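You operate a simulated robot arm through the tools that you are given. There is no shell and no other tool.

The job below is to be done with a simulated robot arm. You get a single attempt, and the scene is never put back.

JOB
Get the table lamp lit: its white plug goes in the socket next to the switch.
Fine: strip off while you plug in; then strip on, lamp on.

The check looks at the end state, three seconds after you hand in, the way a careful person would. Anything else that was tipped, shoved, dropped, spilled or broken makes it a failure.

ROBOT AND FRAMES
A 7-joint arm with a two-finger parallel gripper, fixed in place. Base frame: the origin is on the floor under the middle of its stand, x ahead of it, y to its left, z up; the work surface is at about z = 800. Lengths are in mm, angles in rad, forces in N, time in s.
It reaches about 1524 mm from its shoulder. Its first joint turns from -2.601 to 2.601 rad. Payload 3.5 kg.
Tool frame: the origin (TCP) lies between the finger pads and is the grasp point; the fingertips stand 23 mm ahead of it; z points along the fingers, y is the line along which they close. The gripper opens to 94 mm. The fingers are 38 mm wide and 10 mm thick; the gripper's body (54 by 96 mm) begins 39 mm behind the TCP.
Orientation is told as [roll, pitch, yaw] about the base's x, y, z axes, in that order, counted from this pose: with the fingers straight down and closing along the base's y, the tool's x points along the base's -x, its y along +y and its z along -z.

CONTROLS
- The arm moves only by the tool arm_command. Its argument "targets" is a list of rows, each a list of 3 entries, a list of its own where there are three numbers: the shift along the tool's x, y, z in units of 40 mm (1.0 is 40 mm), then the turn, a rotation vector about the tool's x, y, z in units of 4 degrees (1.0 is 4 degrees), then the closure, from 0 (fully open) to 1 (shut). In form: [[[x, y, z], [rx, ry, rz], fingers], ...]. A call has 1 to 20 rows; each row shifts and turns the commanded pose from where the row before left it, along the tool's axes as they then stand. A call with a number of a shift or a turn outside -1 to 1 is refused whole. Each row takes 0.2 s and may step no farther than 50 mm and 0.15 rad from the row before; otherwise, or with a gripper value out of range, the whole call is refused. Where a pose cannot be reached the arm comes as near as it can. A force on the tool above 90 N (or 10 N above the force at the start of the call, whichever is more), or a blocked arm, ends the call early, and 0.2 s more pass. Each finger travels about 153 mm/s and halts on what it meets, pressing with about 41 N; the grip force reading is that of the motor and also rises with nothing between the fingers. The clock runs only during rows and for 0.2 s after the last one: add rows that do not move to give the fingers time. The reply holds the time, the measured pose of the TCP, the force on the tool along the base axes, the opening and the grip force, in the units named above and with some noise, with the torque about the TCP (base axes, N m) and any sound that the robot's microphone picked up, and new pictures: "views" is both (left out), scene, wrist or none.
- Cameras (640 x 400 px; columns grow to the right, rows downward): "scene" is fixed at [401.7, -649.5, 1400.2]; the picture's right is [0.92, -0.40, 0.00], its down [-0.13, -0.29, -0.95] and it looks along [0.38, 0.87, -0.32] (base axes); focal length 326 px, centre (320, 200). "wrist" rides on the gripper at [86, 16, -74] in the tool frame; the picture's right is [-0.18, 0.98, 0.00], its down [-0.58, -0.11, -0.81] and it looks along [-0.79, -0.15, 0.59] (tool axes); focal length 243 px, centre (320, 200).
- point_at(camera, pixels): for up to 12 pixels [column, row] of the newest picture of that camera ("zoom" is the newest enlarged one), the place [x, y, z] in the base frame of the surface seen there, good to about 2 mm. No time passes.
- zoom(camera, box): a new picture of the part [left, top, right, bottom] of that camera's present view, enlarged. No time passes.
- job_done(): hands the job in; it is judged then, once.

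Open the gripper and draw the arm clear of the work before you hand the job in, unless the task says otherwise.

The tools are called after "Emit:" by a JSON object that holds its "name" and its "arguments". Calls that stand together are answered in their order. arm_command: Moves the arm, as the interface text tells. Its arguments: {"type":"object","properties":{"targets":{"type":"array"},"views":{"type":"string","enum":["both","scene","wrist","none"]}},"required":["targets"]} The other tools are called the same way: point_at (camera, pixels) gives the place of the surface under pixels of a picture; zoom (camera, box) takes an enlarged picture of a part of a camera's view; job_done () hands the job in.

At the start:

```text
clock: 0.0
tool_pos: [741.3, 809.9, 1148.3]
orientation: [0.0, 0.001, 0.0]
contact_force: [-0.5, 0.1, -0.2]
torque: [0.0, 0.02, -0.02]
finger_gap: 94.0
grasp_force: 0.1
```

scene: 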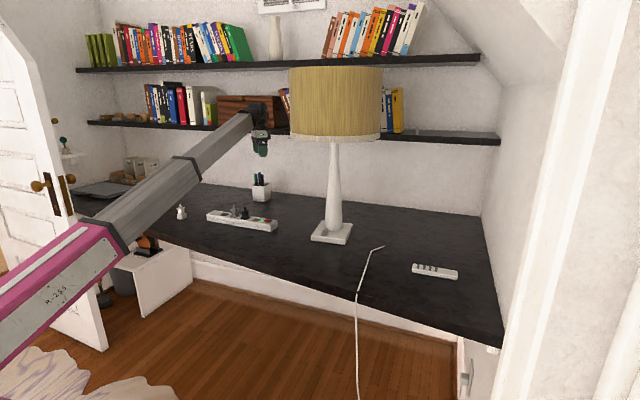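
wrist: 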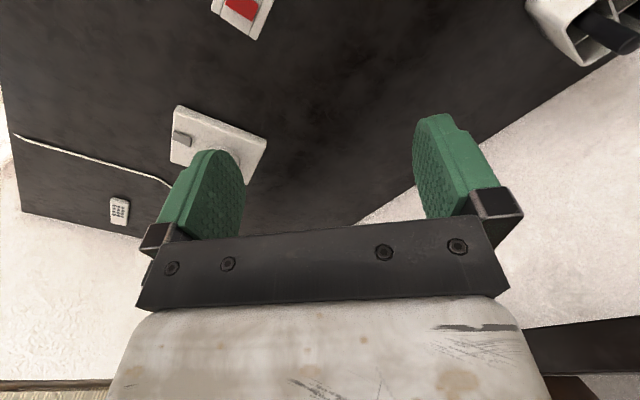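

The scene shows a power strip near (243,220), a lamp at (333,230), a white cord near (375,255) and something white at (181,212). I'll zoom in on these before moving.

Emit:
{"name": "zoom", "arguments": {"camera": "scene", "box": [160, 160, 320, 260]}}

Emit:
{"name": "zoom", "arguments": {"camera": "scene", "box": [300, 200, 480, 312]}}

Emit:
{"name": "zoom", "arguments": {"camera": "wrist", "box": [0, 0, 320, 200]}}

```text
4.00 times, centred on (240, 210) of scene
```

zoom: 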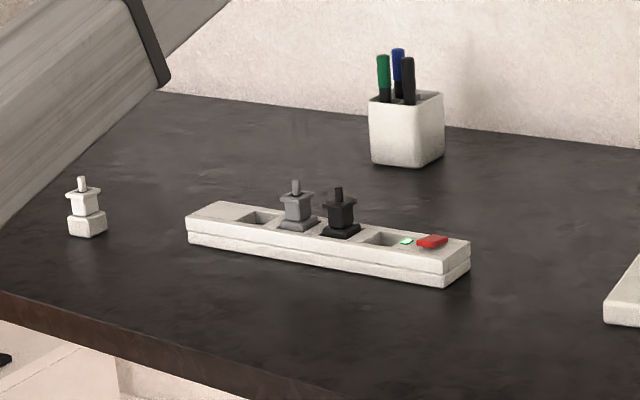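

```text
3.56 times, centred on (390, 256) of scene
```

zoom: 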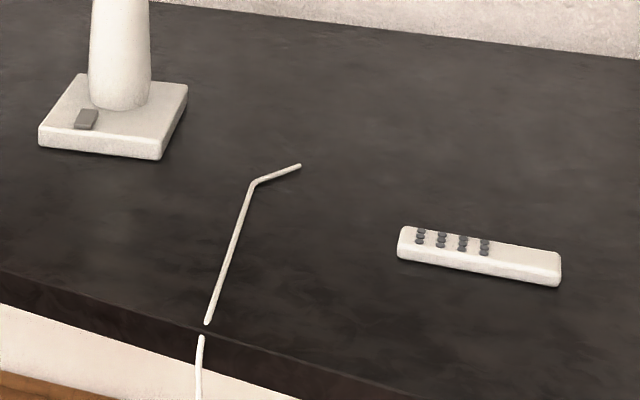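

```text
2.00 times, centred on (160, 100) of wrist
```

zoom: 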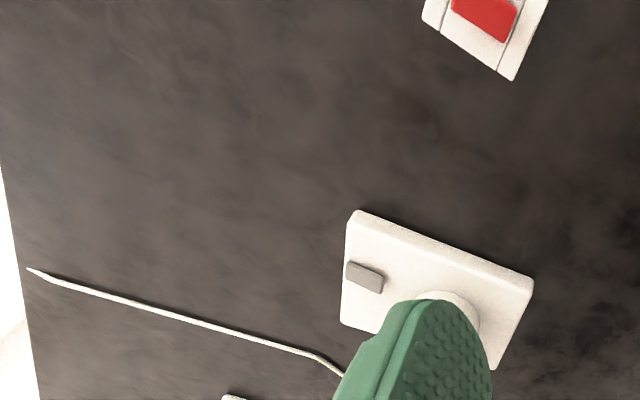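

The white plug stands at zoom (86,205) of the scene. The free sockets are about (258,217) and (388,238), and the second one sits next to the LED and red switch. I'll zoom closer to measure them.

Emit:
{"name": "zoom", "arguments": {"camera": "scene", "box": [204, 195, 284, 245]}}

Emit:
{"name": "point_at", "arguments": {"camera": "zoom", "pixels": [[20, 140], [60, 108], [310, 170], [485, 220], [535, 196], [590, 160], [635, 195], [110, 130], [270, 190], [450, 172], [530, 170], [340, 105]]}}

Emit:
{"name": "zoom", "arguments": {"camera": "scene", "box": [165, 197, 197, 227]}}

```text
8.00 times, centred on (244, 220) of scene
```

zoom: 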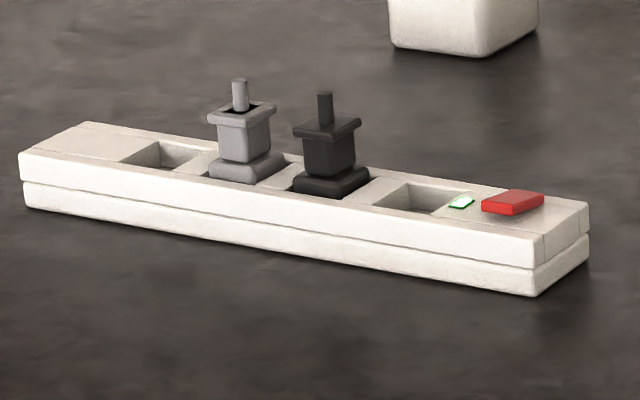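

```text
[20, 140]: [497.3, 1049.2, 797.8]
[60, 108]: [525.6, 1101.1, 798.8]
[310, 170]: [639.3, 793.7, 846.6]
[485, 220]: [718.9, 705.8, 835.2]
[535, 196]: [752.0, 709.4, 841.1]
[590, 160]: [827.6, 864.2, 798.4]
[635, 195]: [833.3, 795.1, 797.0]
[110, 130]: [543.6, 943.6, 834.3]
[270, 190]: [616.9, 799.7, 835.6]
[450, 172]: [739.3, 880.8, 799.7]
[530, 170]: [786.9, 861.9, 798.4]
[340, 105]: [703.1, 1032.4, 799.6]
```

```text
13.33 times, centred on (181, 212) of scene
```

zoom: 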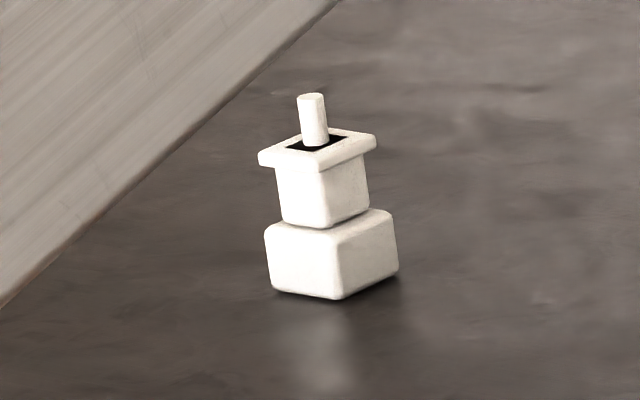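

The latest zoom shows the white plug: base block about (332,260), neck about (322,195), flange about (318,148), cord stub (312,118). I'll take points on it, then measure the strip details again.

Emit:
{"name": "point_at", "arguments": {"camera": "zoom", "pixels": [[270, 228], [336, 235], [392, 215], [336, 294], [272, 288], [396, 270], [264, 158], [324, 168], [372, 142], [312, 98], [324, 222], [282, 212]]}}

Emit:
{"name": "zoom", "arguments": {"camera": "scene", "box": [245, 205, 285, 235]}}

```text
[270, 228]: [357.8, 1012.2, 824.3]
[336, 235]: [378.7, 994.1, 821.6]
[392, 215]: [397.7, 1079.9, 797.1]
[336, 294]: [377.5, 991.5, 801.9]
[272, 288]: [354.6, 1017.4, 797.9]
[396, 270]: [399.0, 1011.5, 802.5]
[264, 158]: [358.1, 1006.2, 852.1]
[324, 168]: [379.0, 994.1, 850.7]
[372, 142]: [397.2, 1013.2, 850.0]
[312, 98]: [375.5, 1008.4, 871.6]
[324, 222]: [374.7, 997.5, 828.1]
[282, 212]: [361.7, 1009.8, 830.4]
```

```text
13.33 times, centred on (265, 220) of scene
```

zoom: 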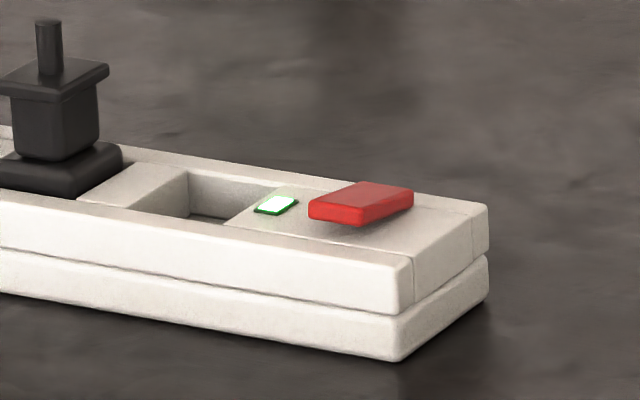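

The current zoom shows the strip's right end: socket recess at about (195,195), LED (277,204), red switch (362,203), top corners (412,258) and (487,205). I'll measure all of these.

Emit:
{"name": "point_at", "arguments": {"camera": "zoom", "pixels": [[408, 256], [484, 206], [400, 358], [140, 207], [224, 222], [274, 190], [190, 172], [276, 204], [314, 200], [358, 207], [410, 190], [358, 184]]}}

Emit:
{"name": "point_at", "arguments": {"camera": "zoom", "pixels": [[362, 222], [340, 210], [205, 215], [190, 210], [120, 155], [56, 162], [56, 188], [52, 98], [106, 70], [48, 22], [10, 210], [230, 185]]}}

Emit:
{"name": "zoom", "arguments": {"camera": "scene", "box": [200, 200, 248, 230]}}

```text
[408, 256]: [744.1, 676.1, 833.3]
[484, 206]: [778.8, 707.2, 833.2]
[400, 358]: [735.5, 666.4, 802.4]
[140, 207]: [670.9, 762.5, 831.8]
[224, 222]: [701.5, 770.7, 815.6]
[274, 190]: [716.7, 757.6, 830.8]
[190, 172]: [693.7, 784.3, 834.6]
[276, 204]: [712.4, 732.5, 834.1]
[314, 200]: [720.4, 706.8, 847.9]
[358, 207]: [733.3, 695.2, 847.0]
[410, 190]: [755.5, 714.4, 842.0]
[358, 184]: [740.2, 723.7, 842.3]
```

```text
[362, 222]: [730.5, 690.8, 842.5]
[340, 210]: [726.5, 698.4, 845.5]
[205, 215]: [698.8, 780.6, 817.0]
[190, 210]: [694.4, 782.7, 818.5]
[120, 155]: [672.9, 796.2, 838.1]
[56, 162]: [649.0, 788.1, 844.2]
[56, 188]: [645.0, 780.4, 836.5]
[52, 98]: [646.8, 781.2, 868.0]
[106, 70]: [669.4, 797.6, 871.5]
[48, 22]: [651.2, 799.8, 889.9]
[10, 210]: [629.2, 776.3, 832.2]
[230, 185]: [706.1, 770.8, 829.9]
```

```text
13.33 times, centred on (224, 215) of scene
```

zoom: 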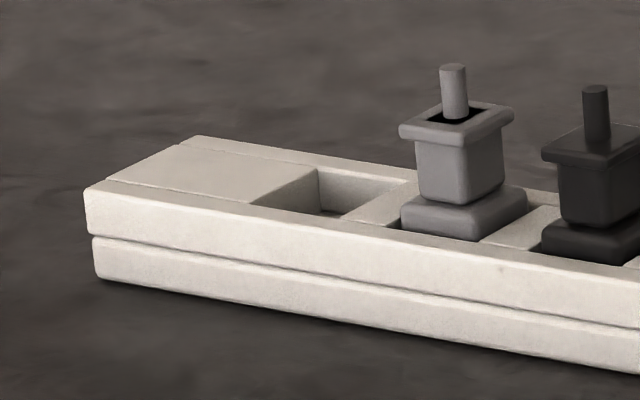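

Now the strip's left end is visible, with corners at (88,192) and (195,138) and the grey plug at (460,180). I'll measure it to fix the strip's axis.

Emit:
{"name": "point_at", "arguments": {"camera": "zoom", "pixels": [[90, 194], [196, 139], [100, 274], [252, 204], [318, 170], [404, 180], [346, 216], [330, 205], [466, 212], [404, 206], [524, 190], [453, 68]]}}

Emit:
{"name": "zoom", "arguments": {"camera": "scene", "box": [300, 210, 364, 250]}}

```text
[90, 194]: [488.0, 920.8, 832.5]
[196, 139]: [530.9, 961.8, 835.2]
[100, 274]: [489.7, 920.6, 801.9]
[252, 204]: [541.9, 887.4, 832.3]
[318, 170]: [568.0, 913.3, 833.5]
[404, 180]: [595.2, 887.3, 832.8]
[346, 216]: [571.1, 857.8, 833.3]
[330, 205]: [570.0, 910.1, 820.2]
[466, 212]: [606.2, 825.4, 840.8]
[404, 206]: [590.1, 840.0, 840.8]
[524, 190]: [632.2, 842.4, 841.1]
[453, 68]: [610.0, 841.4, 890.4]
```

```text
10.00 times, centred on (332, 230) of scene
```

zoom: 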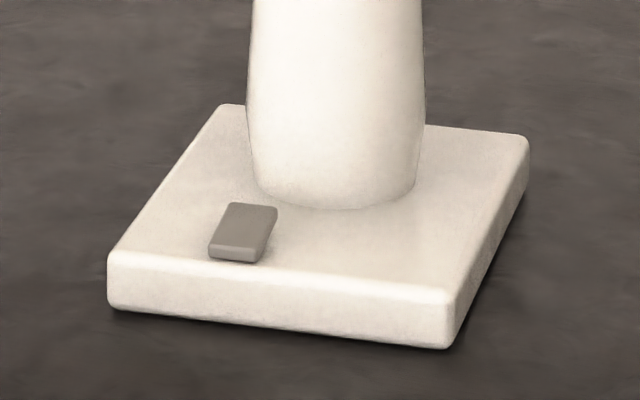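

The lamp base is in the zoom with its switch at about (243,232). I'll measure the switch and base there, then the shade and shelf so I know what to keep clear of.

Emit:
{"name": "point_at", "arguments": {"camera": "zoom", "pixels": [[232, 207], [273, 210], [258, 248], [213, 244], [243, 230], [110, 262], [448, 295], [525, 140], [222, 108], [335, 200], [190, 230], [300, 250]]}}

Emit:
{"name": "point_at", "arguments": {"camera": "scene", "pixels": [[292, 70], [380, 72], [335, 100], [335, 68], [292, 134], [378, 136], [335, 136], [310, 134], [440, 137], [300, 128], [260, 110], [155, 120]]}}

Emit:
{"name": "zoom", "arguments": {"camera": "scene", "box": [200, 60, 420, 198]}}

```text
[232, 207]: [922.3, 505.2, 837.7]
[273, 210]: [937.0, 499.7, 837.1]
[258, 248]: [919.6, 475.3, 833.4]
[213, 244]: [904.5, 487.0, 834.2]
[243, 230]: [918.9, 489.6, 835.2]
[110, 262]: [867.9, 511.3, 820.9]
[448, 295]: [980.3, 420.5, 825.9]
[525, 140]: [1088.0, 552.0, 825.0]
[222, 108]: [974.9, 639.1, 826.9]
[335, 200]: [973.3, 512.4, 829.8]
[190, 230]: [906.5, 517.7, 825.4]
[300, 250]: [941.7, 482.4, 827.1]
```

```text
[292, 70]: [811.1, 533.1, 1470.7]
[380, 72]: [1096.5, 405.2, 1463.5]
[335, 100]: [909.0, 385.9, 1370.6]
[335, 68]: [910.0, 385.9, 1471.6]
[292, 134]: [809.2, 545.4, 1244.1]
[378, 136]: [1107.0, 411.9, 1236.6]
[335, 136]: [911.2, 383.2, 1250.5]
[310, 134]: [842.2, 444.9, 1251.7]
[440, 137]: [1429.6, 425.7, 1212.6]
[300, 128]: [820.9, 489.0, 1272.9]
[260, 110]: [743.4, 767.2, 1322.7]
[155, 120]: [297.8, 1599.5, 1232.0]
```

```text
2.90 times, centred on (310, 129) of scene
```

zoom: 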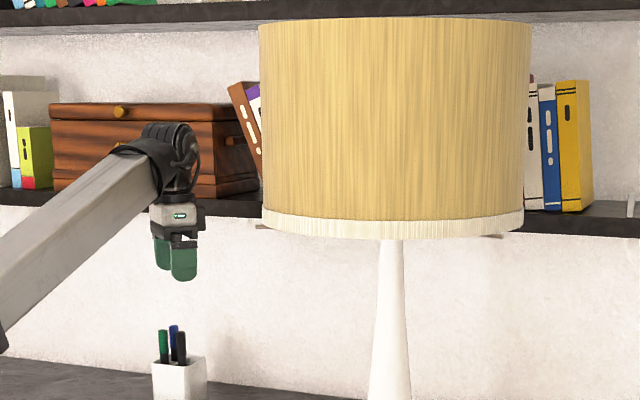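

The strip runs at about -45° in the base frame. Its switch centre is near (737,710), with the near side raised to z≈848 and the far side at 842, and the LED is lit. I'll move above the switch, turn to yaw -45°, close the fingers, and look from the wrist camera.

Emit:
{"name": "arm_command", "arguments": {"targets": [[[0.02, -0.5, 0.94], [0, 0, 0], 1], [[0.02, -0.5, 0.94], [0, 0, 0], 1], [[0.02, -0.5, 0.94], [0, 0, 0], 1], [[0.02, -0.5, 0.94], [0, 0, 0], 1], [[0.02, -0.5, 0.94], [0, 0, 0], 1], [[0, 0, 0], [0, 0, 0.9375], 1], [[0, 0, 0], [0, 0, 0.9375], 1], [[0, 0, 0], [0, 0, 0.9375], 1], [[0, 0, 0], [0, 0, 0.9375], 1], [[0, 0, 0], [0, 0, 0.9375], 1], [[0, 0, 0], [0, 0, 0.9375], 1], [[0, 0, 0], [0, 0, 0.9375], 1], [[0, 0, 0], [0, 0, 0.9375], 1], [[0, 0, 0], [0, 0, 0.9375], 1], [[0, 0, 0], [0, 0, 0.9375], 1], [[0, 0, 0], [0, 0, 0.9375], 1], [[0, 0, 0], [0, 0, 0.9375], 1]]}}

```text
clock: 3.6
tool_pos: [737.0, 708.9, 959.8]
orientation: [0.0, 0.001, -0.789]
contact_force: [-0.6, -0.6, 0.0]
torque: [-0.01, 0.02, -0.02]
finger_gap: 0.0
grasp_force: 41.0
```

scene: 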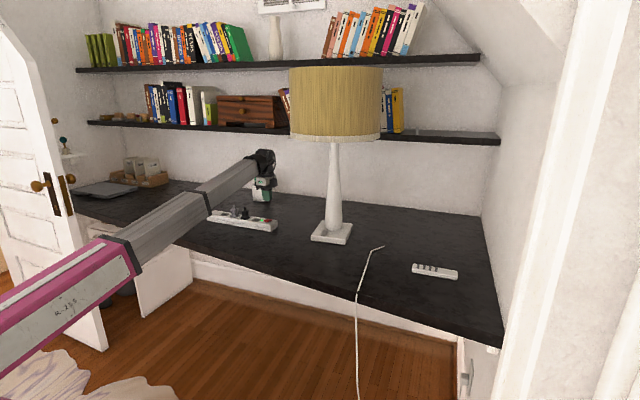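
wrist: 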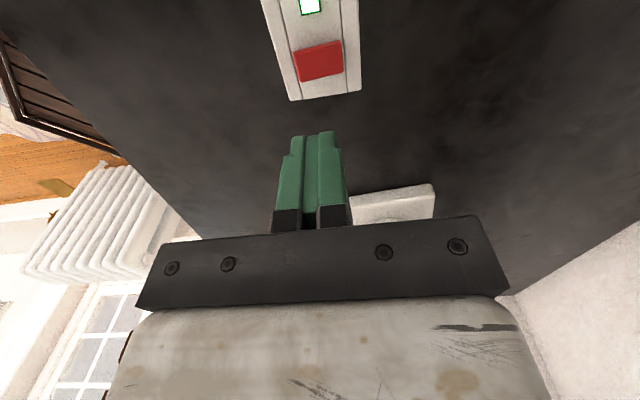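

The arm is above the switch with the red rocker at wrist (320,60) and the LED at (309,5). I'll zoom in and measure the rocker corners from this viewpoint.

Emit:
{"name": "zoom", "arguments": {"camera": "wrist", "box": [240, 0, 400, 100]}}

Emit:
{"name": "point_at", "arguments": {"camera": "wrist", "pixels": [[297, 52], [301, 79], [338, 42], [342, 72], [320, 60], [292, 98], [360, 90], [265, 5], [357, 3], [309, 8], [305, 68], [336, 58]]}}

```text
4.00 times, centred on (320, 50) of wrist
```

zoom: 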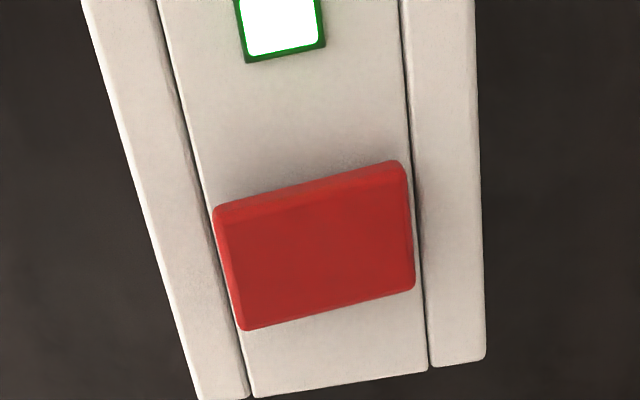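

```text
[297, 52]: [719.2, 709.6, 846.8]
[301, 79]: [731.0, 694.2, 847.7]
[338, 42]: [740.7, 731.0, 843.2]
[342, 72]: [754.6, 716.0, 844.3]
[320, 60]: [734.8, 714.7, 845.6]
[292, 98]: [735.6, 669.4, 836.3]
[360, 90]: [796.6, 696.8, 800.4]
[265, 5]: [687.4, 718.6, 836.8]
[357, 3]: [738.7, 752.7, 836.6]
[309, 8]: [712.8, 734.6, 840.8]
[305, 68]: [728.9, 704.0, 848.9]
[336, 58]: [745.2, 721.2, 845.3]
```

The rocker corners put its centre at (736,713), with the near edge mid at (725,702, z≈848). I'll move the closed fingers over that edge and come down to just above it.

Emit:
{"name": "arm_command", "arguments": {"targets": [[[0.026, -0.122, 0.7], [0, 0, 0], 1], [[0.026, -0.122, 0.7], [0, 0, 0], 1], [[0.026, -0.122, 0.7], [0, 0, 0], 1], [[0, 0, 0], [0, 0, 0], 1]]}}

Emit:
{"name": "zoom", "arguments": {"camera": "wrist", "box": [220, 40, 420, 165]}}

Emit:
{"name": "zoom", "arguments": {"camera": "scene", "box": [225, 180, 305, 240]}}

```text
clock: 4.6
tool_pos: [723.4, 701.1, 875.1]
orientation: [-0.001, 0.0, -0.784]
contact_force: [-0.7, -0.7, 0.0]
torque: [-0.01, -0.02, -0.02]
finger_gap: 0.2
grasp_force: 40.4
```

scene: 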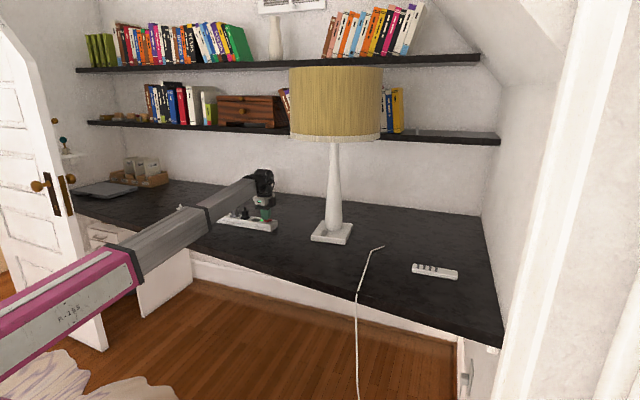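
wrist: 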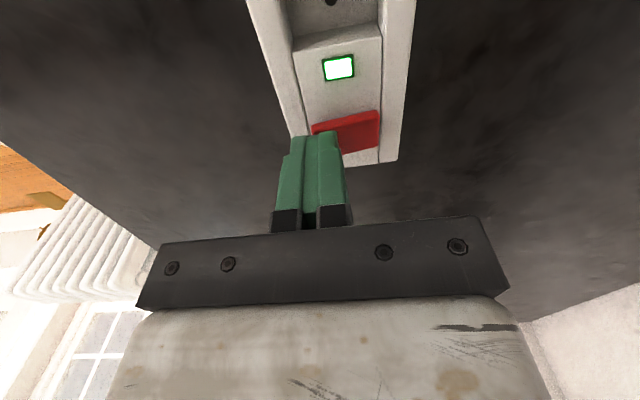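

```text
3.20 times, centred on (320, 102) of wrist
```

zoom: 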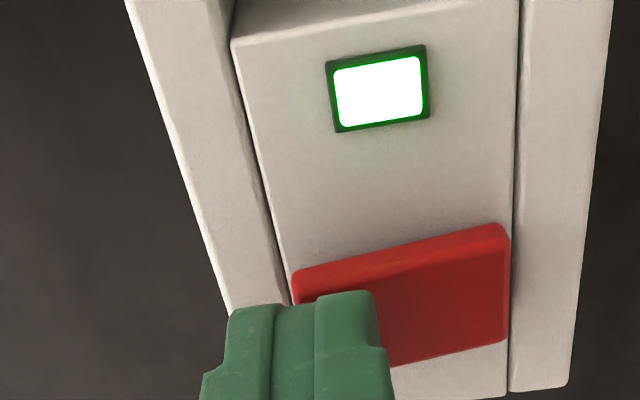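

```text
6.67 times, centred on (265, 210) of scene
```

zoom: 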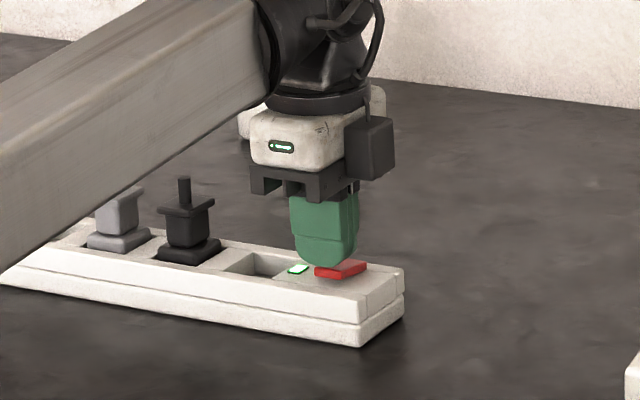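

The fingertips (wrist (318,140)) sit over the near half of the red rocker, about 4 mm above it. I'll press down in 2 mm steps and watch the force and the LED.

Emit:
{"name": "arm_command", "arguments": {"targets": [[[0, 0, 0.05], [0, 0, 0], 1], [[0, 0, 0.05], [0, 0, 0], 1], [[0, 0, 0.05], [0, 0, 0], 1]]}}

Emit:
{"name": "zoom", "arguments": {"camera": "wrist", "box": [220, 40, 420, 165]}}

```text
clock: 5.4
tool_pos: [725.3, 701.1, 868.5]
orientation: [0.0, 0.001, -0.786]
contact_force: [-0.5, 0.8, 0.3]
torque: [0.03, 0.0, 0.01]
finger_gap: 0.1
grasp_force: 41.1
```

scene: 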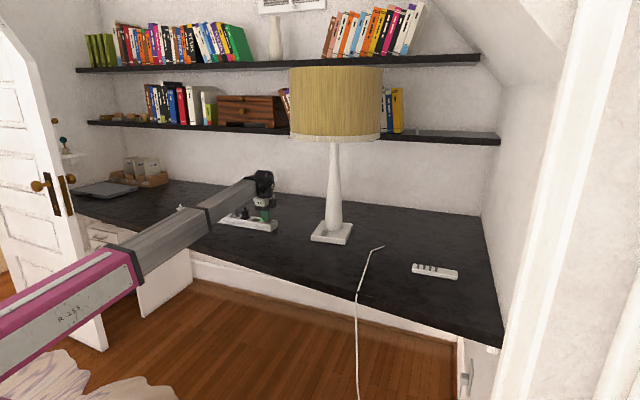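
wrist: 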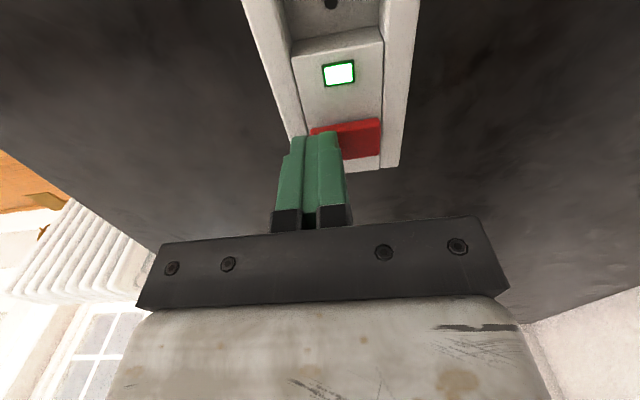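

```text
3.20 times, centred on (320, 102) of wrist
```

zoom: 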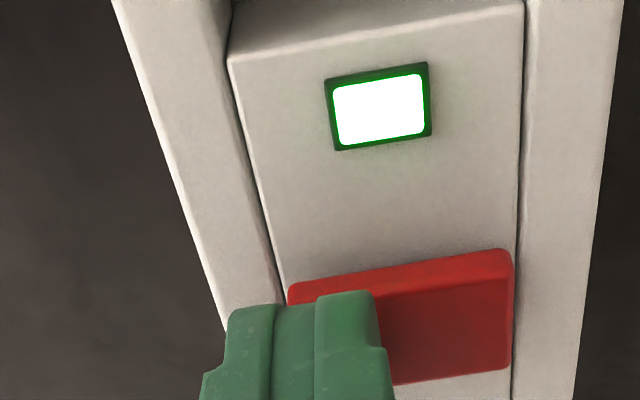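

The tip is at about 845.5 with almost no force, and the LED is still lit. I'll keep going down in small steps.

Emit:
{"name": "arm_command", "arguments": {"targets": [[[0, 0, 0.05], [0, 0, 0], 1], [[0, 0, 0.05], [0, 0, 0], 1]], "views": "wrist"}}

Emit:
{"name": "zoom", "arguments": {"camera": "wrist", "box": [220, 40, 420, 165]}}

```text
clock: 6.0
tool_pos: [724.3, 700.9, 867.6]
orientation: [0.004, 0.001, -0.785]
contact_force: [-1.7, -2.1, 18.4]
torque: [0.08, -0.07, 0.01]
finger_gap: 0.0
grasp_force: 41.2
```

wrist: 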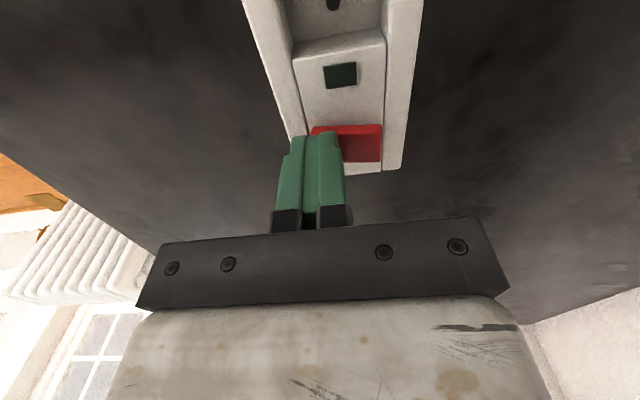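

```text
3.20 times, centred on (320, 102) of wrist
```

zoom: 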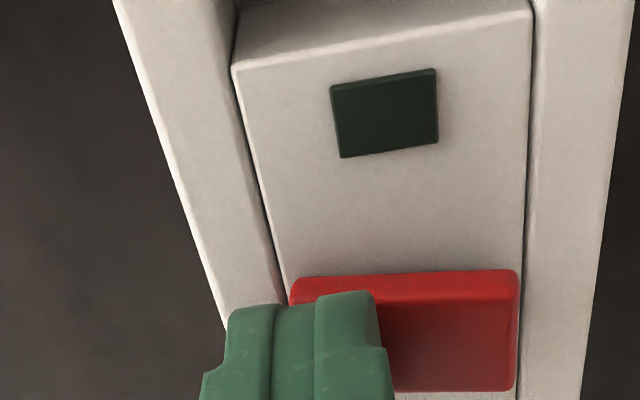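

The LED has gone dark, so the strip is off. I'll lift clear, open the fingers and look down at the socket next to the switch.

Emit:
{"name": "arm_command", "arguments": {"targets": [[[0, 0, -0.5], [0, 0, 0], 1], [[0, 0, -1], [0, 0, 0], 1], [[0, 0, -1], [0, 0, 0], 0.6], [[0.8, 0.25, 0], [0, 0, 0], 0.3], [[0.8, 0.25, 0], [0, 0, 0], 0.3], [[0, 0, 0], [0, 0, 0], 0.3]]}}

Emit:
{"name": "zoom", "arguments": {"camera": "wrist", "box": [200, 0, 440, 150]}}

Emit:
{"name": "zoom", "arguments": {"camera": "scene", "box": [235, 200, 285, 235]}}

```text
clock: 7.4
tool_pos: [692.9, 762.2, 965.0]
orientation: [-0.001, 0.002, -0.783]
contact_force: [-0.1, 0.0, -0.4]
torque: [0.02, -0.04, 0.0]
finger_gap: 66.0
grasp_force: 0.0
```

scene: 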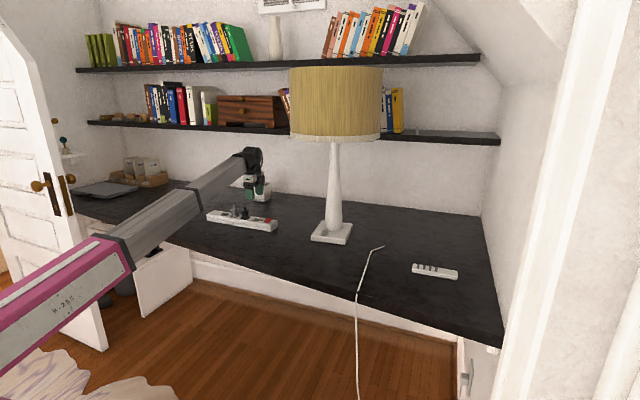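
wrist: 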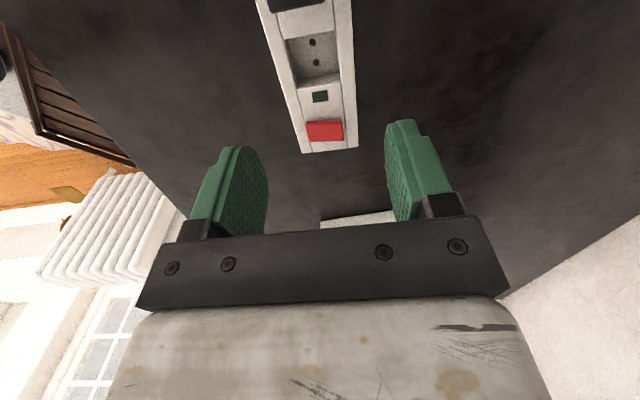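

```text
2.67 times, centred on (320, 75) of wrist
```

zoom: 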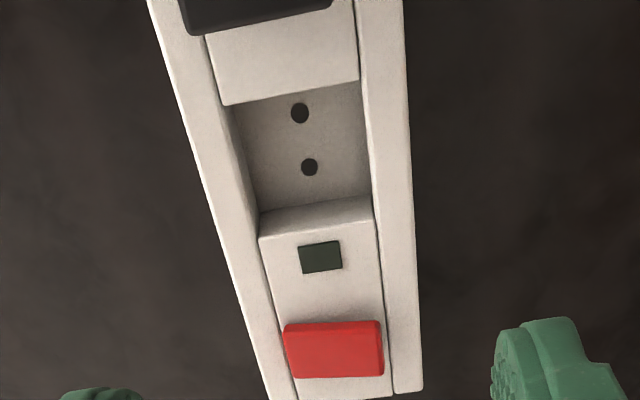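

```text
11.43 times, centred on (260, 218) of scene
```

zoom: 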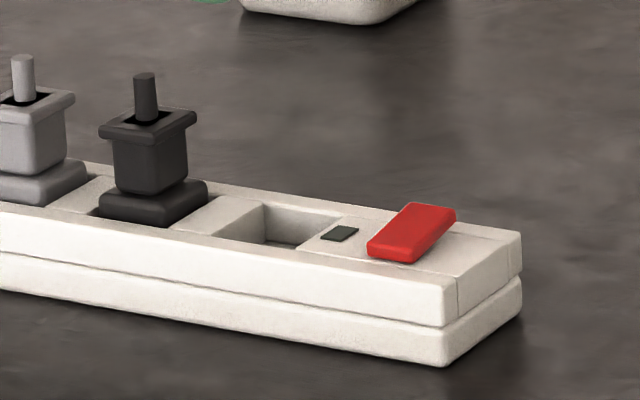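

The LED is dark, and the socket shows two holes in line along the strip at zoom (299,112) and (309,167). I'll zoom the wrist view on the socket and measure the recess and holes.

Emit:
{"name": "zoom", "arguments": {"camera": "wrist", "box": [260, 20, 372, 90]}}

Emit:
{"name": "point_at", "arguments": {"camera": "zoom", "pixels": [[132, 110], [375, 62], [194, 310], [405, 260], [254, 122], [278, 250], [265, 185], [170, 160], [350, 150], [225, 280], [380, 240], [230, 100]]}}

```text
5.71 times, centred on (316, 55) of wrist
```

zoom: 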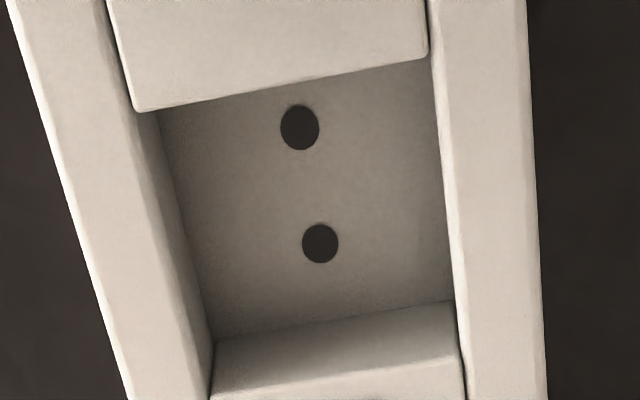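

```text
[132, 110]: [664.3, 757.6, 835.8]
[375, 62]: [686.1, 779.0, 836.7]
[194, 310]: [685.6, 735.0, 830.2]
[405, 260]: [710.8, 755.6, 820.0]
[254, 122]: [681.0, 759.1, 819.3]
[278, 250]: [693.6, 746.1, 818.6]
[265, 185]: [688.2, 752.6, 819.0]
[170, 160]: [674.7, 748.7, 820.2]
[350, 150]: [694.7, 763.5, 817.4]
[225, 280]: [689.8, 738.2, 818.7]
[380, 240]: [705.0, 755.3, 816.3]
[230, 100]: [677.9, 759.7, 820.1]
```

The recess floor is at z≈818.5. I'll measure the hole rims and inner corners exactly in this zoom.

Emit:
{"name": "point_at", "arguments": {"camera": "zoom", "pixels": [[276, 128], [323, 128], [300, 153], [298, 130], [298, 244], [342, 244], [320, 267], [320, 243], [160, 120], [214, 338], [450, 298], [428, 62]]}}

Emit:
{"name": "point_at", "arguments": {"camera": "zoom", "pixels": [[142, 110], [422, 56], [214, 390], [460, 345], [210, 370], [455, 330], [230, 380], [440, 340], [320, 220], [300, 104], [310, 190], [180, 200]]}}

```text
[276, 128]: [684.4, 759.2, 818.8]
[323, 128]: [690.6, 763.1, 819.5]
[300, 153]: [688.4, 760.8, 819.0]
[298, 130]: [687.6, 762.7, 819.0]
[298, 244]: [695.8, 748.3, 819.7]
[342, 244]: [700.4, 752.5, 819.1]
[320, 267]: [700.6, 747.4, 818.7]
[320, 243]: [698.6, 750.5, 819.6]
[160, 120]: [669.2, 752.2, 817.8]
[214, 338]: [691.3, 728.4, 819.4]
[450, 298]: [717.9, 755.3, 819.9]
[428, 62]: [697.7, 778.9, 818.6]
```

```text
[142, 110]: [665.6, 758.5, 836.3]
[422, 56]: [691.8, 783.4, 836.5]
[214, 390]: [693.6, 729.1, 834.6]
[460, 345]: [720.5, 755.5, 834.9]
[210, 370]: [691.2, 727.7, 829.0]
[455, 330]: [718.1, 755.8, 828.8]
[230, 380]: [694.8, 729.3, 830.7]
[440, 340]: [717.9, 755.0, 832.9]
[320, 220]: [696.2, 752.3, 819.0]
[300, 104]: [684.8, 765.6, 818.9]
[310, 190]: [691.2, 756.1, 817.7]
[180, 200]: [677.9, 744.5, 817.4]
```

The socket centre is (693,756.5) with holes at (687.5,762) and (698.4,750.5), and the recess is about 40 × 37 mm. Before carrying the arm left to the white plug I'll check where the door, arm and left-side objects are.

Emit:
{"name": "point_at", "arguments": {"camera": "scene", "pixels": [[40, 185], [65, 205], [95, 330], [30, 60], [60, 150], [110, 190], [140, 170], [20, 240], [60, 290], [115, 245], [190, 190], [240, 160]]}}

Emit:
{"name": "zoom", "arguments": {"camera": "scene", "box": [0, 120, 240, 270]}}

```text
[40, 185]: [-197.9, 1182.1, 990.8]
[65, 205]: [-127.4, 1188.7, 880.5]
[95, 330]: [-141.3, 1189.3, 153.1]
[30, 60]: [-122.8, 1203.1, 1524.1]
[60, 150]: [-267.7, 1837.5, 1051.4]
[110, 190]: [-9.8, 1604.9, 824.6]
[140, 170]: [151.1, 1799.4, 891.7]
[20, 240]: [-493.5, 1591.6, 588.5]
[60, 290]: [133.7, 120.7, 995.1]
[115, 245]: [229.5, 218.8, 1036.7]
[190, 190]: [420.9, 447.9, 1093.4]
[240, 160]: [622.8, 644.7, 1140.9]
```

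```text
2.67 times, centred on (120, 195) of scene
```

zoom: 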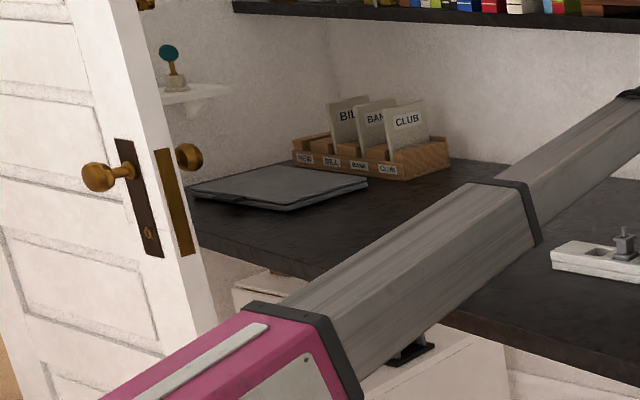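

The boom is clear of the door (edge near (-127,1189)), and the tip height of 942 clears the seated plugs, which top out around 890. I'll travel along the strip direction to above the white plug near (378,1013).

Emit:
{"name": "arm_command", "arguments": {"targets": [[[1, -0.11, 0], [0, 0, 0], 0.3], [[1, -0.11, 0], [0, 0, 0], 0.3], [[1, -0.11, 0], [0, 0, 0], 0.3], [[1, -0.11, 0], [0, 0, 0], 0.3], [[1, -0.11, 0], [0, 0, 0], 0.3], [[1, -0.11, 0], [0, 0, 0], 0.3], [[1, -0.11, 0], [0, 0, 0], 0.3], [[1, -0.11, 0], [0, 0, 0], 0.3], [[1, -0.11, 0], [0, 0, 0], 0.3], [[1, -0.11, 0], [0, 0, 0], 0.3], [[0, 0, 0], [0, 0, 0], 0.3]]}}

Emit:
{"name": "zoom", "arguments": {"camera": "wrist", "box": [240, 0, 400, 100]}}

Emit:
{"name": "zoom", "arguments": {"camera": "scene", "box": [150, 170, 230, 220]}}

```text
clock: 9.8
tool_pos: [379.7, 1011.9, 966.4]
orientation: [0.001, -0.002, -0.785]
contact_force: [0.2, 0.0, 0.4]
torque: [0.0, 0.0, 0.01]
finger_gap: 65.8
grasp_force: 0.0
```

scene: 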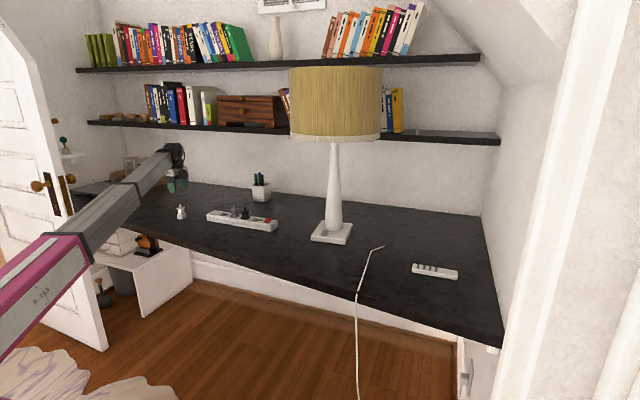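
wrist: 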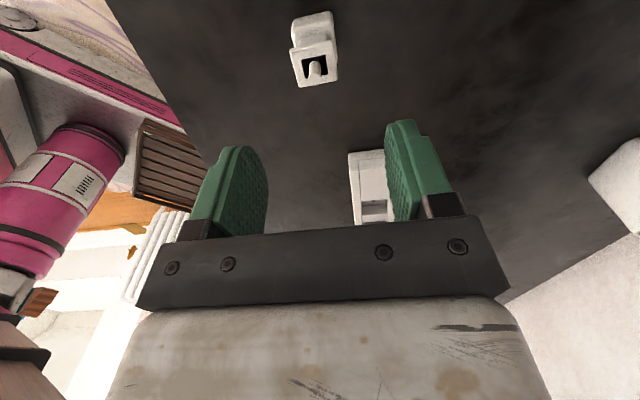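

```text
4.00 times, centred on (320, 50) of wrist
```

zoom: 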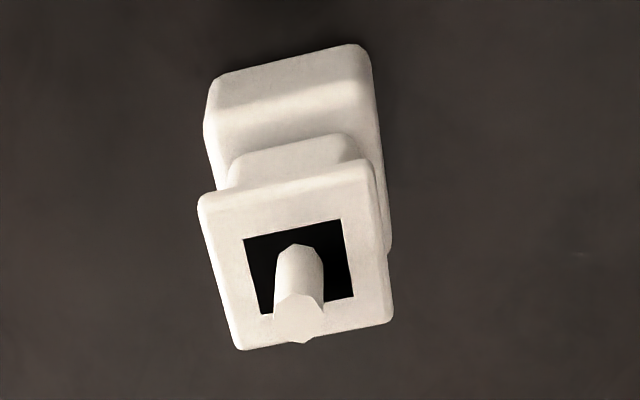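

```text
8.00 times, centred on (190, 195) of scene
```

zoom: 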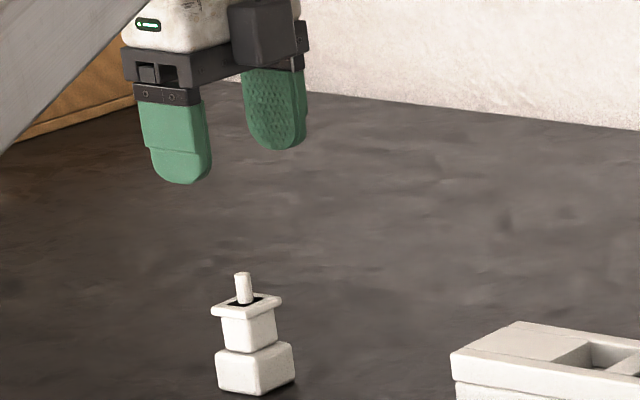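

The plug is directly below with its flange corners at zoom (200,195), (365,165), (240,348), (392,318). I'll zoom the wrist again and measure the flange, block and pin.

Emit:
{"name": "zoom", "arguments": {"camera": "wrist", "box": [272, 0, 368, 100]}}

Emit:
{"name": "point_at", "arguments": {"camera": "wrist", "pixels": [[292, 51], [329, 44], [300, 85], [337, 79], [294, 24], [328, 13], [336, 60], [300, 60], [325, 57], [306, 76], [314, 64], [315, 83]]}}

```text
4.00 times, centred on (320, 50) of wrist
```

zoom: 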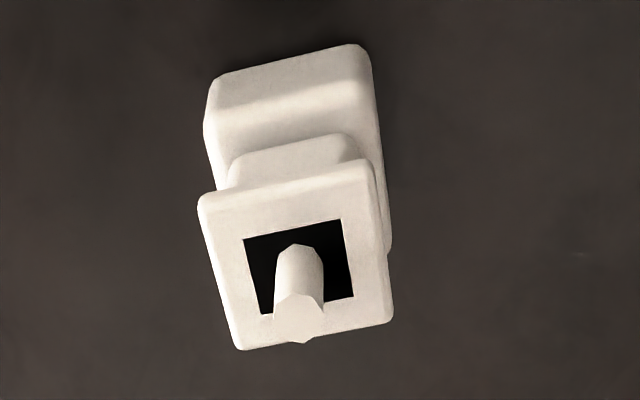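

```text
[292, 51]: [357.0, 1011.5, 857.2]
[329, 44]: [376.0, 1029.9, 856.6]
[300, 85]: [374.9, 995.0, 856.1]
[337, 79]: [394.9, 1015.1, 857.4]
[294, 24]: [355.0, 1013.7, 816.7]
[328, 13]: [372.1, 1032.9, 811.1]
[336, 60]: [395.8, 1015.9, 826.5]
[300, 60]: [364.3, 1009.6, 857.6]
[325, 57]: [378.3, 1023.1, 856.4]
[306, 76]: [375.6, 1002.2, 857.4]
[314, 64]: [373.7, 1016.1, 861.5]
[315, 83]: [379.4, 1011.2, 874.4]
```

The flange centre comes out at about (375.2,1012.7) with its top at z≈853–857. It is aligned with the tool's yaw to within 1–2°. I'll correct by a few mm, lower the open fingers around the flange with tips just above the wider base block, and look before closing.

Emit:
{"name": "arm_command", "arguments": {"targets": [[[0.094, -0.065, 0.5], [0, 0, 0], 0.3], [[0, 0, 0.8], [0, 0, 0], 0.3], [[0, 0, 0.8], [0, 0, 0], 0.3], [[0, 0, 0.73], [0, 0, 0], 0.3], [[0, 0, 0], [0, 0, 0], 0.3]]}}

Emit:
{"name": "zoom", "arguments": {"camera": "wrist", "box": [200, 80, 440, 230]}}

Emit:
{"name": "zoom", "arguments": {"camera": "scene", "box": [150, 180, 214, 220]}}

```text
clock: 11.0
tool_pos: [374.3, 1013.7, 850.8]
orientation: [0.0, 0.001, -0.785]
contact_force: [-0.8, -1.1, -0.9]
torque: [-0.03, -0.03, 0.02]
finger_gap: 65.5
grasp_force: 0.0
```

scene: 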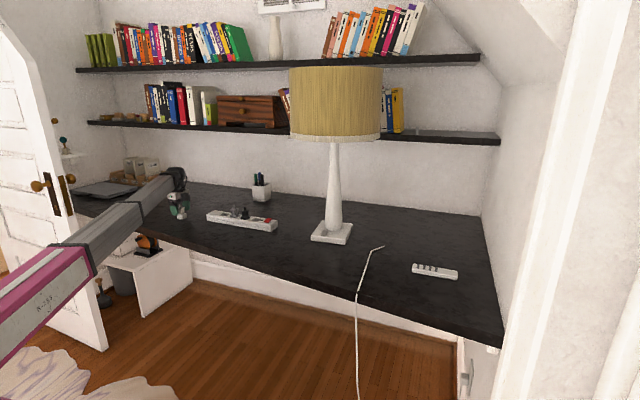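
wrist: 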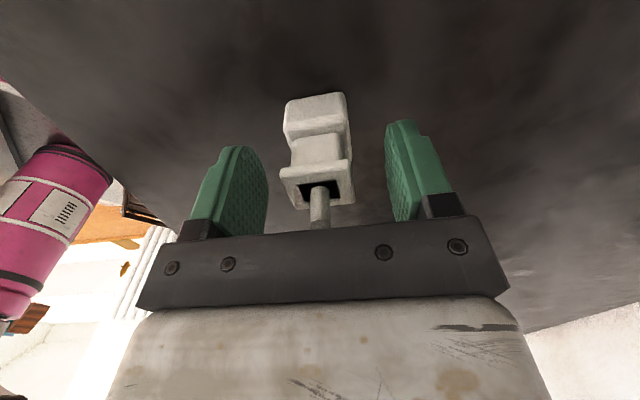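

```text
2.67 times, centred on (320, 155) of wrist
```

zoom: 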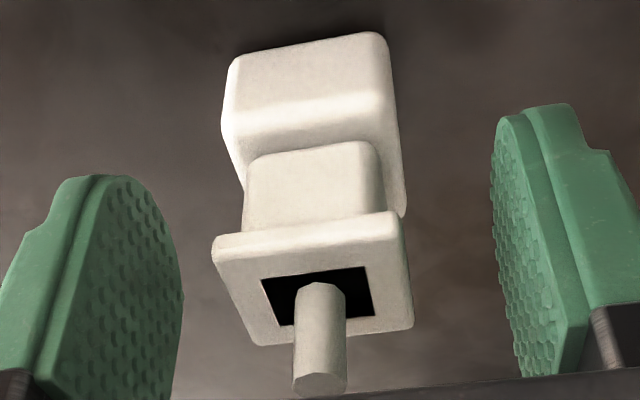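

```text
10.00 times, centred on (182, 200) of scene
```

zoom: 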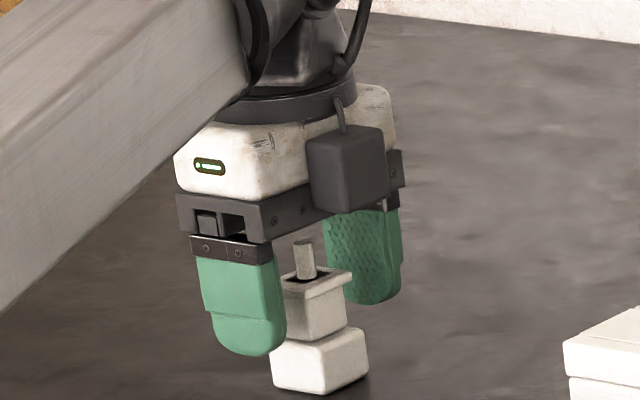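

The plug stands between the pads. I'll measure the flange edges and pad faces to check centring before closing.

Emit:
{"name": "zoom", "arguments": {"camera": "wrist", "box": [240, 80, 400, 230]}}

Emit:
{"name": "point_at", "arguments": {"camera": "wrist", "pixels": [[281, 171], [350, 162], [297, 206], [353, 202], [300, 178], [340, 174], [265, 170], [387, 150], [284, 122], [345, 100], [350, 140], [320, 120]]}}

```text
2.67 times, centred on (320, 155) of wrist
```

zoom: 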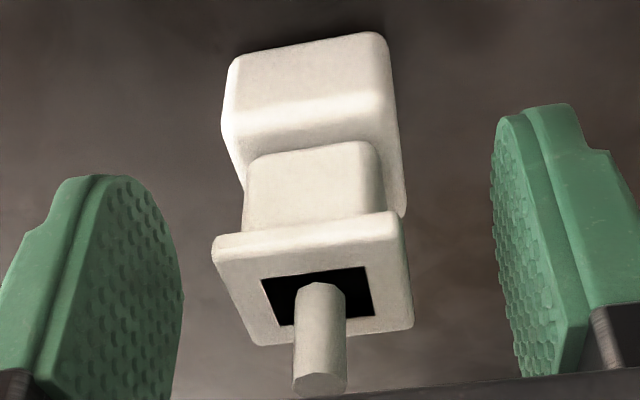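

```text
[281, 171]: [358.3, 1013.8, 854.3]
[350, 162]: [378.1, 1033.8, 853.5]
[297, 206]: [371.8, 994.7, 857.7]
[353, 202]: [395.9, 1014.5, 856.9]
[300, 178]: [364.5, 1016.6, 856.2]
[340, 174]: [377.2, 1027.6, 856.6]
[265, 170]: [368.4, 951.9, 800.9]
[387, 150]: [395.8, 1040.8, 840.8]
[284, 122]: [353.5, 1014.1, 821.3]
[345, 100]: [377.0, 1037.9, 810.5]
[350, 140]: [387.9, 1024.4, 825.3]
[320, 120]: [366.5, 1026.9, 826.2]
```

The flange centre reads (376.0,1014.2) against a TCP of (374.3,1013.7), so it is centred to within 2 mm. I'll nudge by that amount and close gradually on the flange.

Emit:
{"name": "arm_command", "arguments": {"targets": [[[-0.02, 0.035, -0.03], [0, 0, 0], 0.3], [[0, 0, 0], [0, 0, 0], 0.5], [[0, 0, 0], [0, 0, 0], 0.62], [[0, 0, 0], [0, 0, 0], 0.68], [[0, 0, 0], [0, 0, 0], 0.8], [[0, 0, 0], [0, 0, 0], 1], [[0, 0, 0], [0, 0, 0], 1]]}}

Emit:
{"name": "zoom", "arguments": {"camera": "wrist", "box": [240, 80, 400, 230]}}

Emit:
{"name": "zoom", "arguments": {"camera": "scene", "box": [150, 180, 214, 220]}}

```text
clock: 12.6
tool_pos: [376.7, 1014.3, 853.1]
orientation: [-0.001, 0.0, -0.784]
contact_force: [-0.7, 0.1, 0.3]
torque: [0.0, 0.01, 0.0]
finger_gap: 31.0
grasp_force: 41.0
```

scene: 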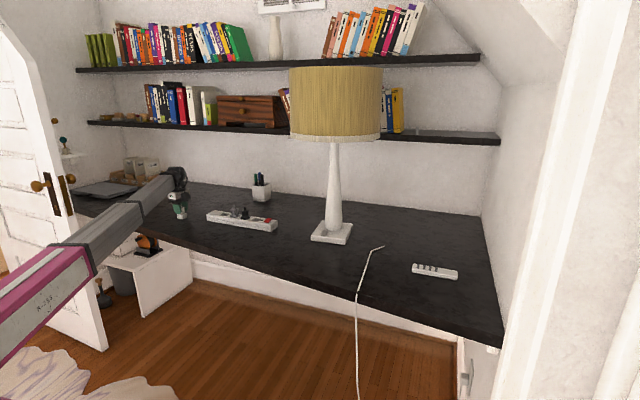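
wrist: 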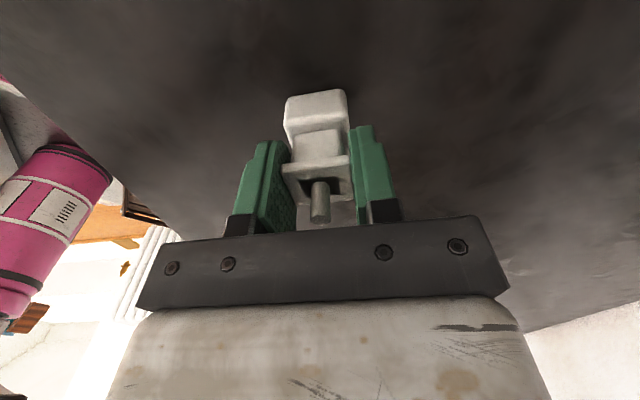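

```text
2.67 times, centred on (320, 155) of wrist
```

zoom: 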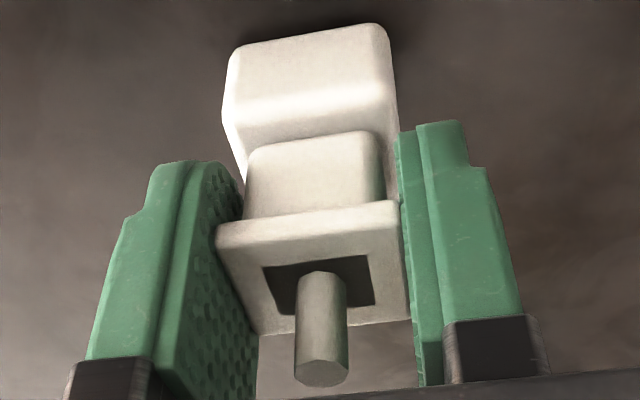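

```text
10.00 times, centred on (182, 200) of scene
```

zoom: 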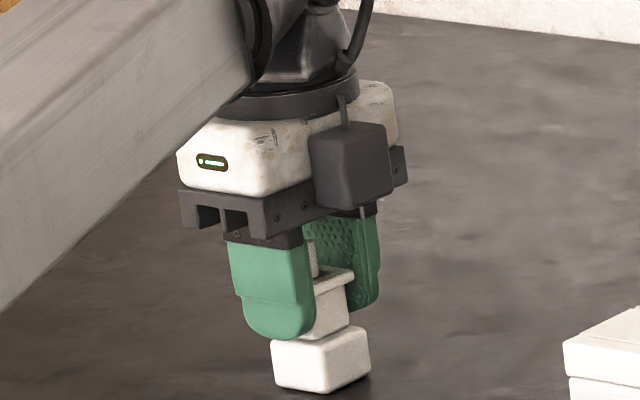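

The gap is 31.0 mm with the flange held at 41 N, and the plug is still upright. I'll lift it 120 mm and check that it hangs straight.

Emit:
{"name": "arm_command", "arguments": {"targets": [[[0, 0, -0.2], [0, 0, 0], 1], [[0, 0, -0.4], [0, 0, 0], 1], [[0, 0, -0.6], [0, 0, 0], 1], [[0, 0, -0.6], [0, 0, 0], 1], [[0, 0, -0.6], [0, 0, 0], 1], [[0, 0, -0.6], [0, 0, 0], 1], [[0, 0, 0], [0, 0, 0], 1]]}}

Emit:
{"name": "zoom", "arguments": {"camera": "wrist", "box": [240, 80, 400, 230]}}

Emit:
{"name": "zoom", "arguments": {"camera": "scene", "box": [150, 160, 214, 200]}}

```text
clock: 14.2
tool_pos: [376.5, 1012.9, 974.0]
orientation: [-0.002, 0.002, -0.786]
contact_force: [0.2, -1.3, 0.3]
torque: [-0.02, -0.01, -0.03]
finger_gap: 30.9
grasp_force: 41.5
```

scene: 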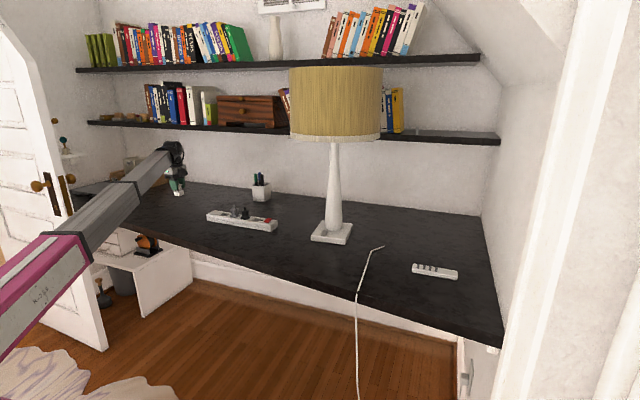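
wrist: 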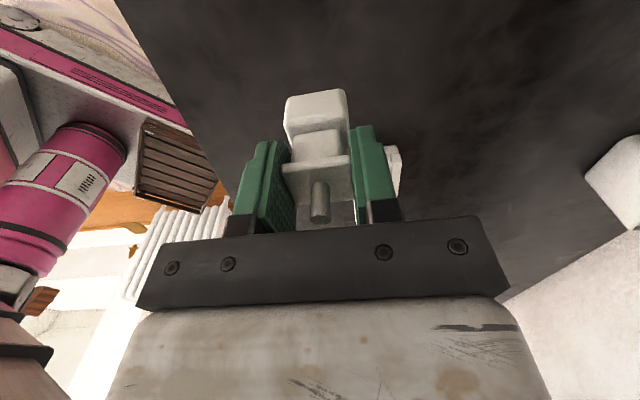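

```text
2.67 times, centred on (320, 155) of wrist
```

zoom: 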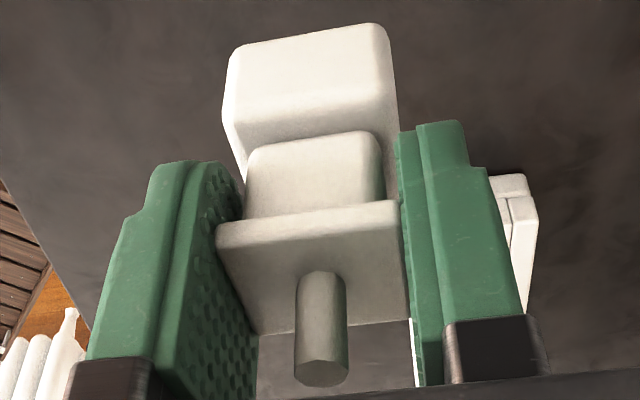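

```text
10.00 times, centred on (182, 180) of scene
```

zoom: 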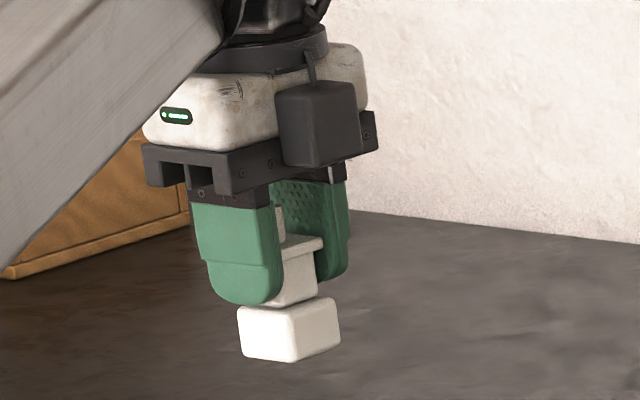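

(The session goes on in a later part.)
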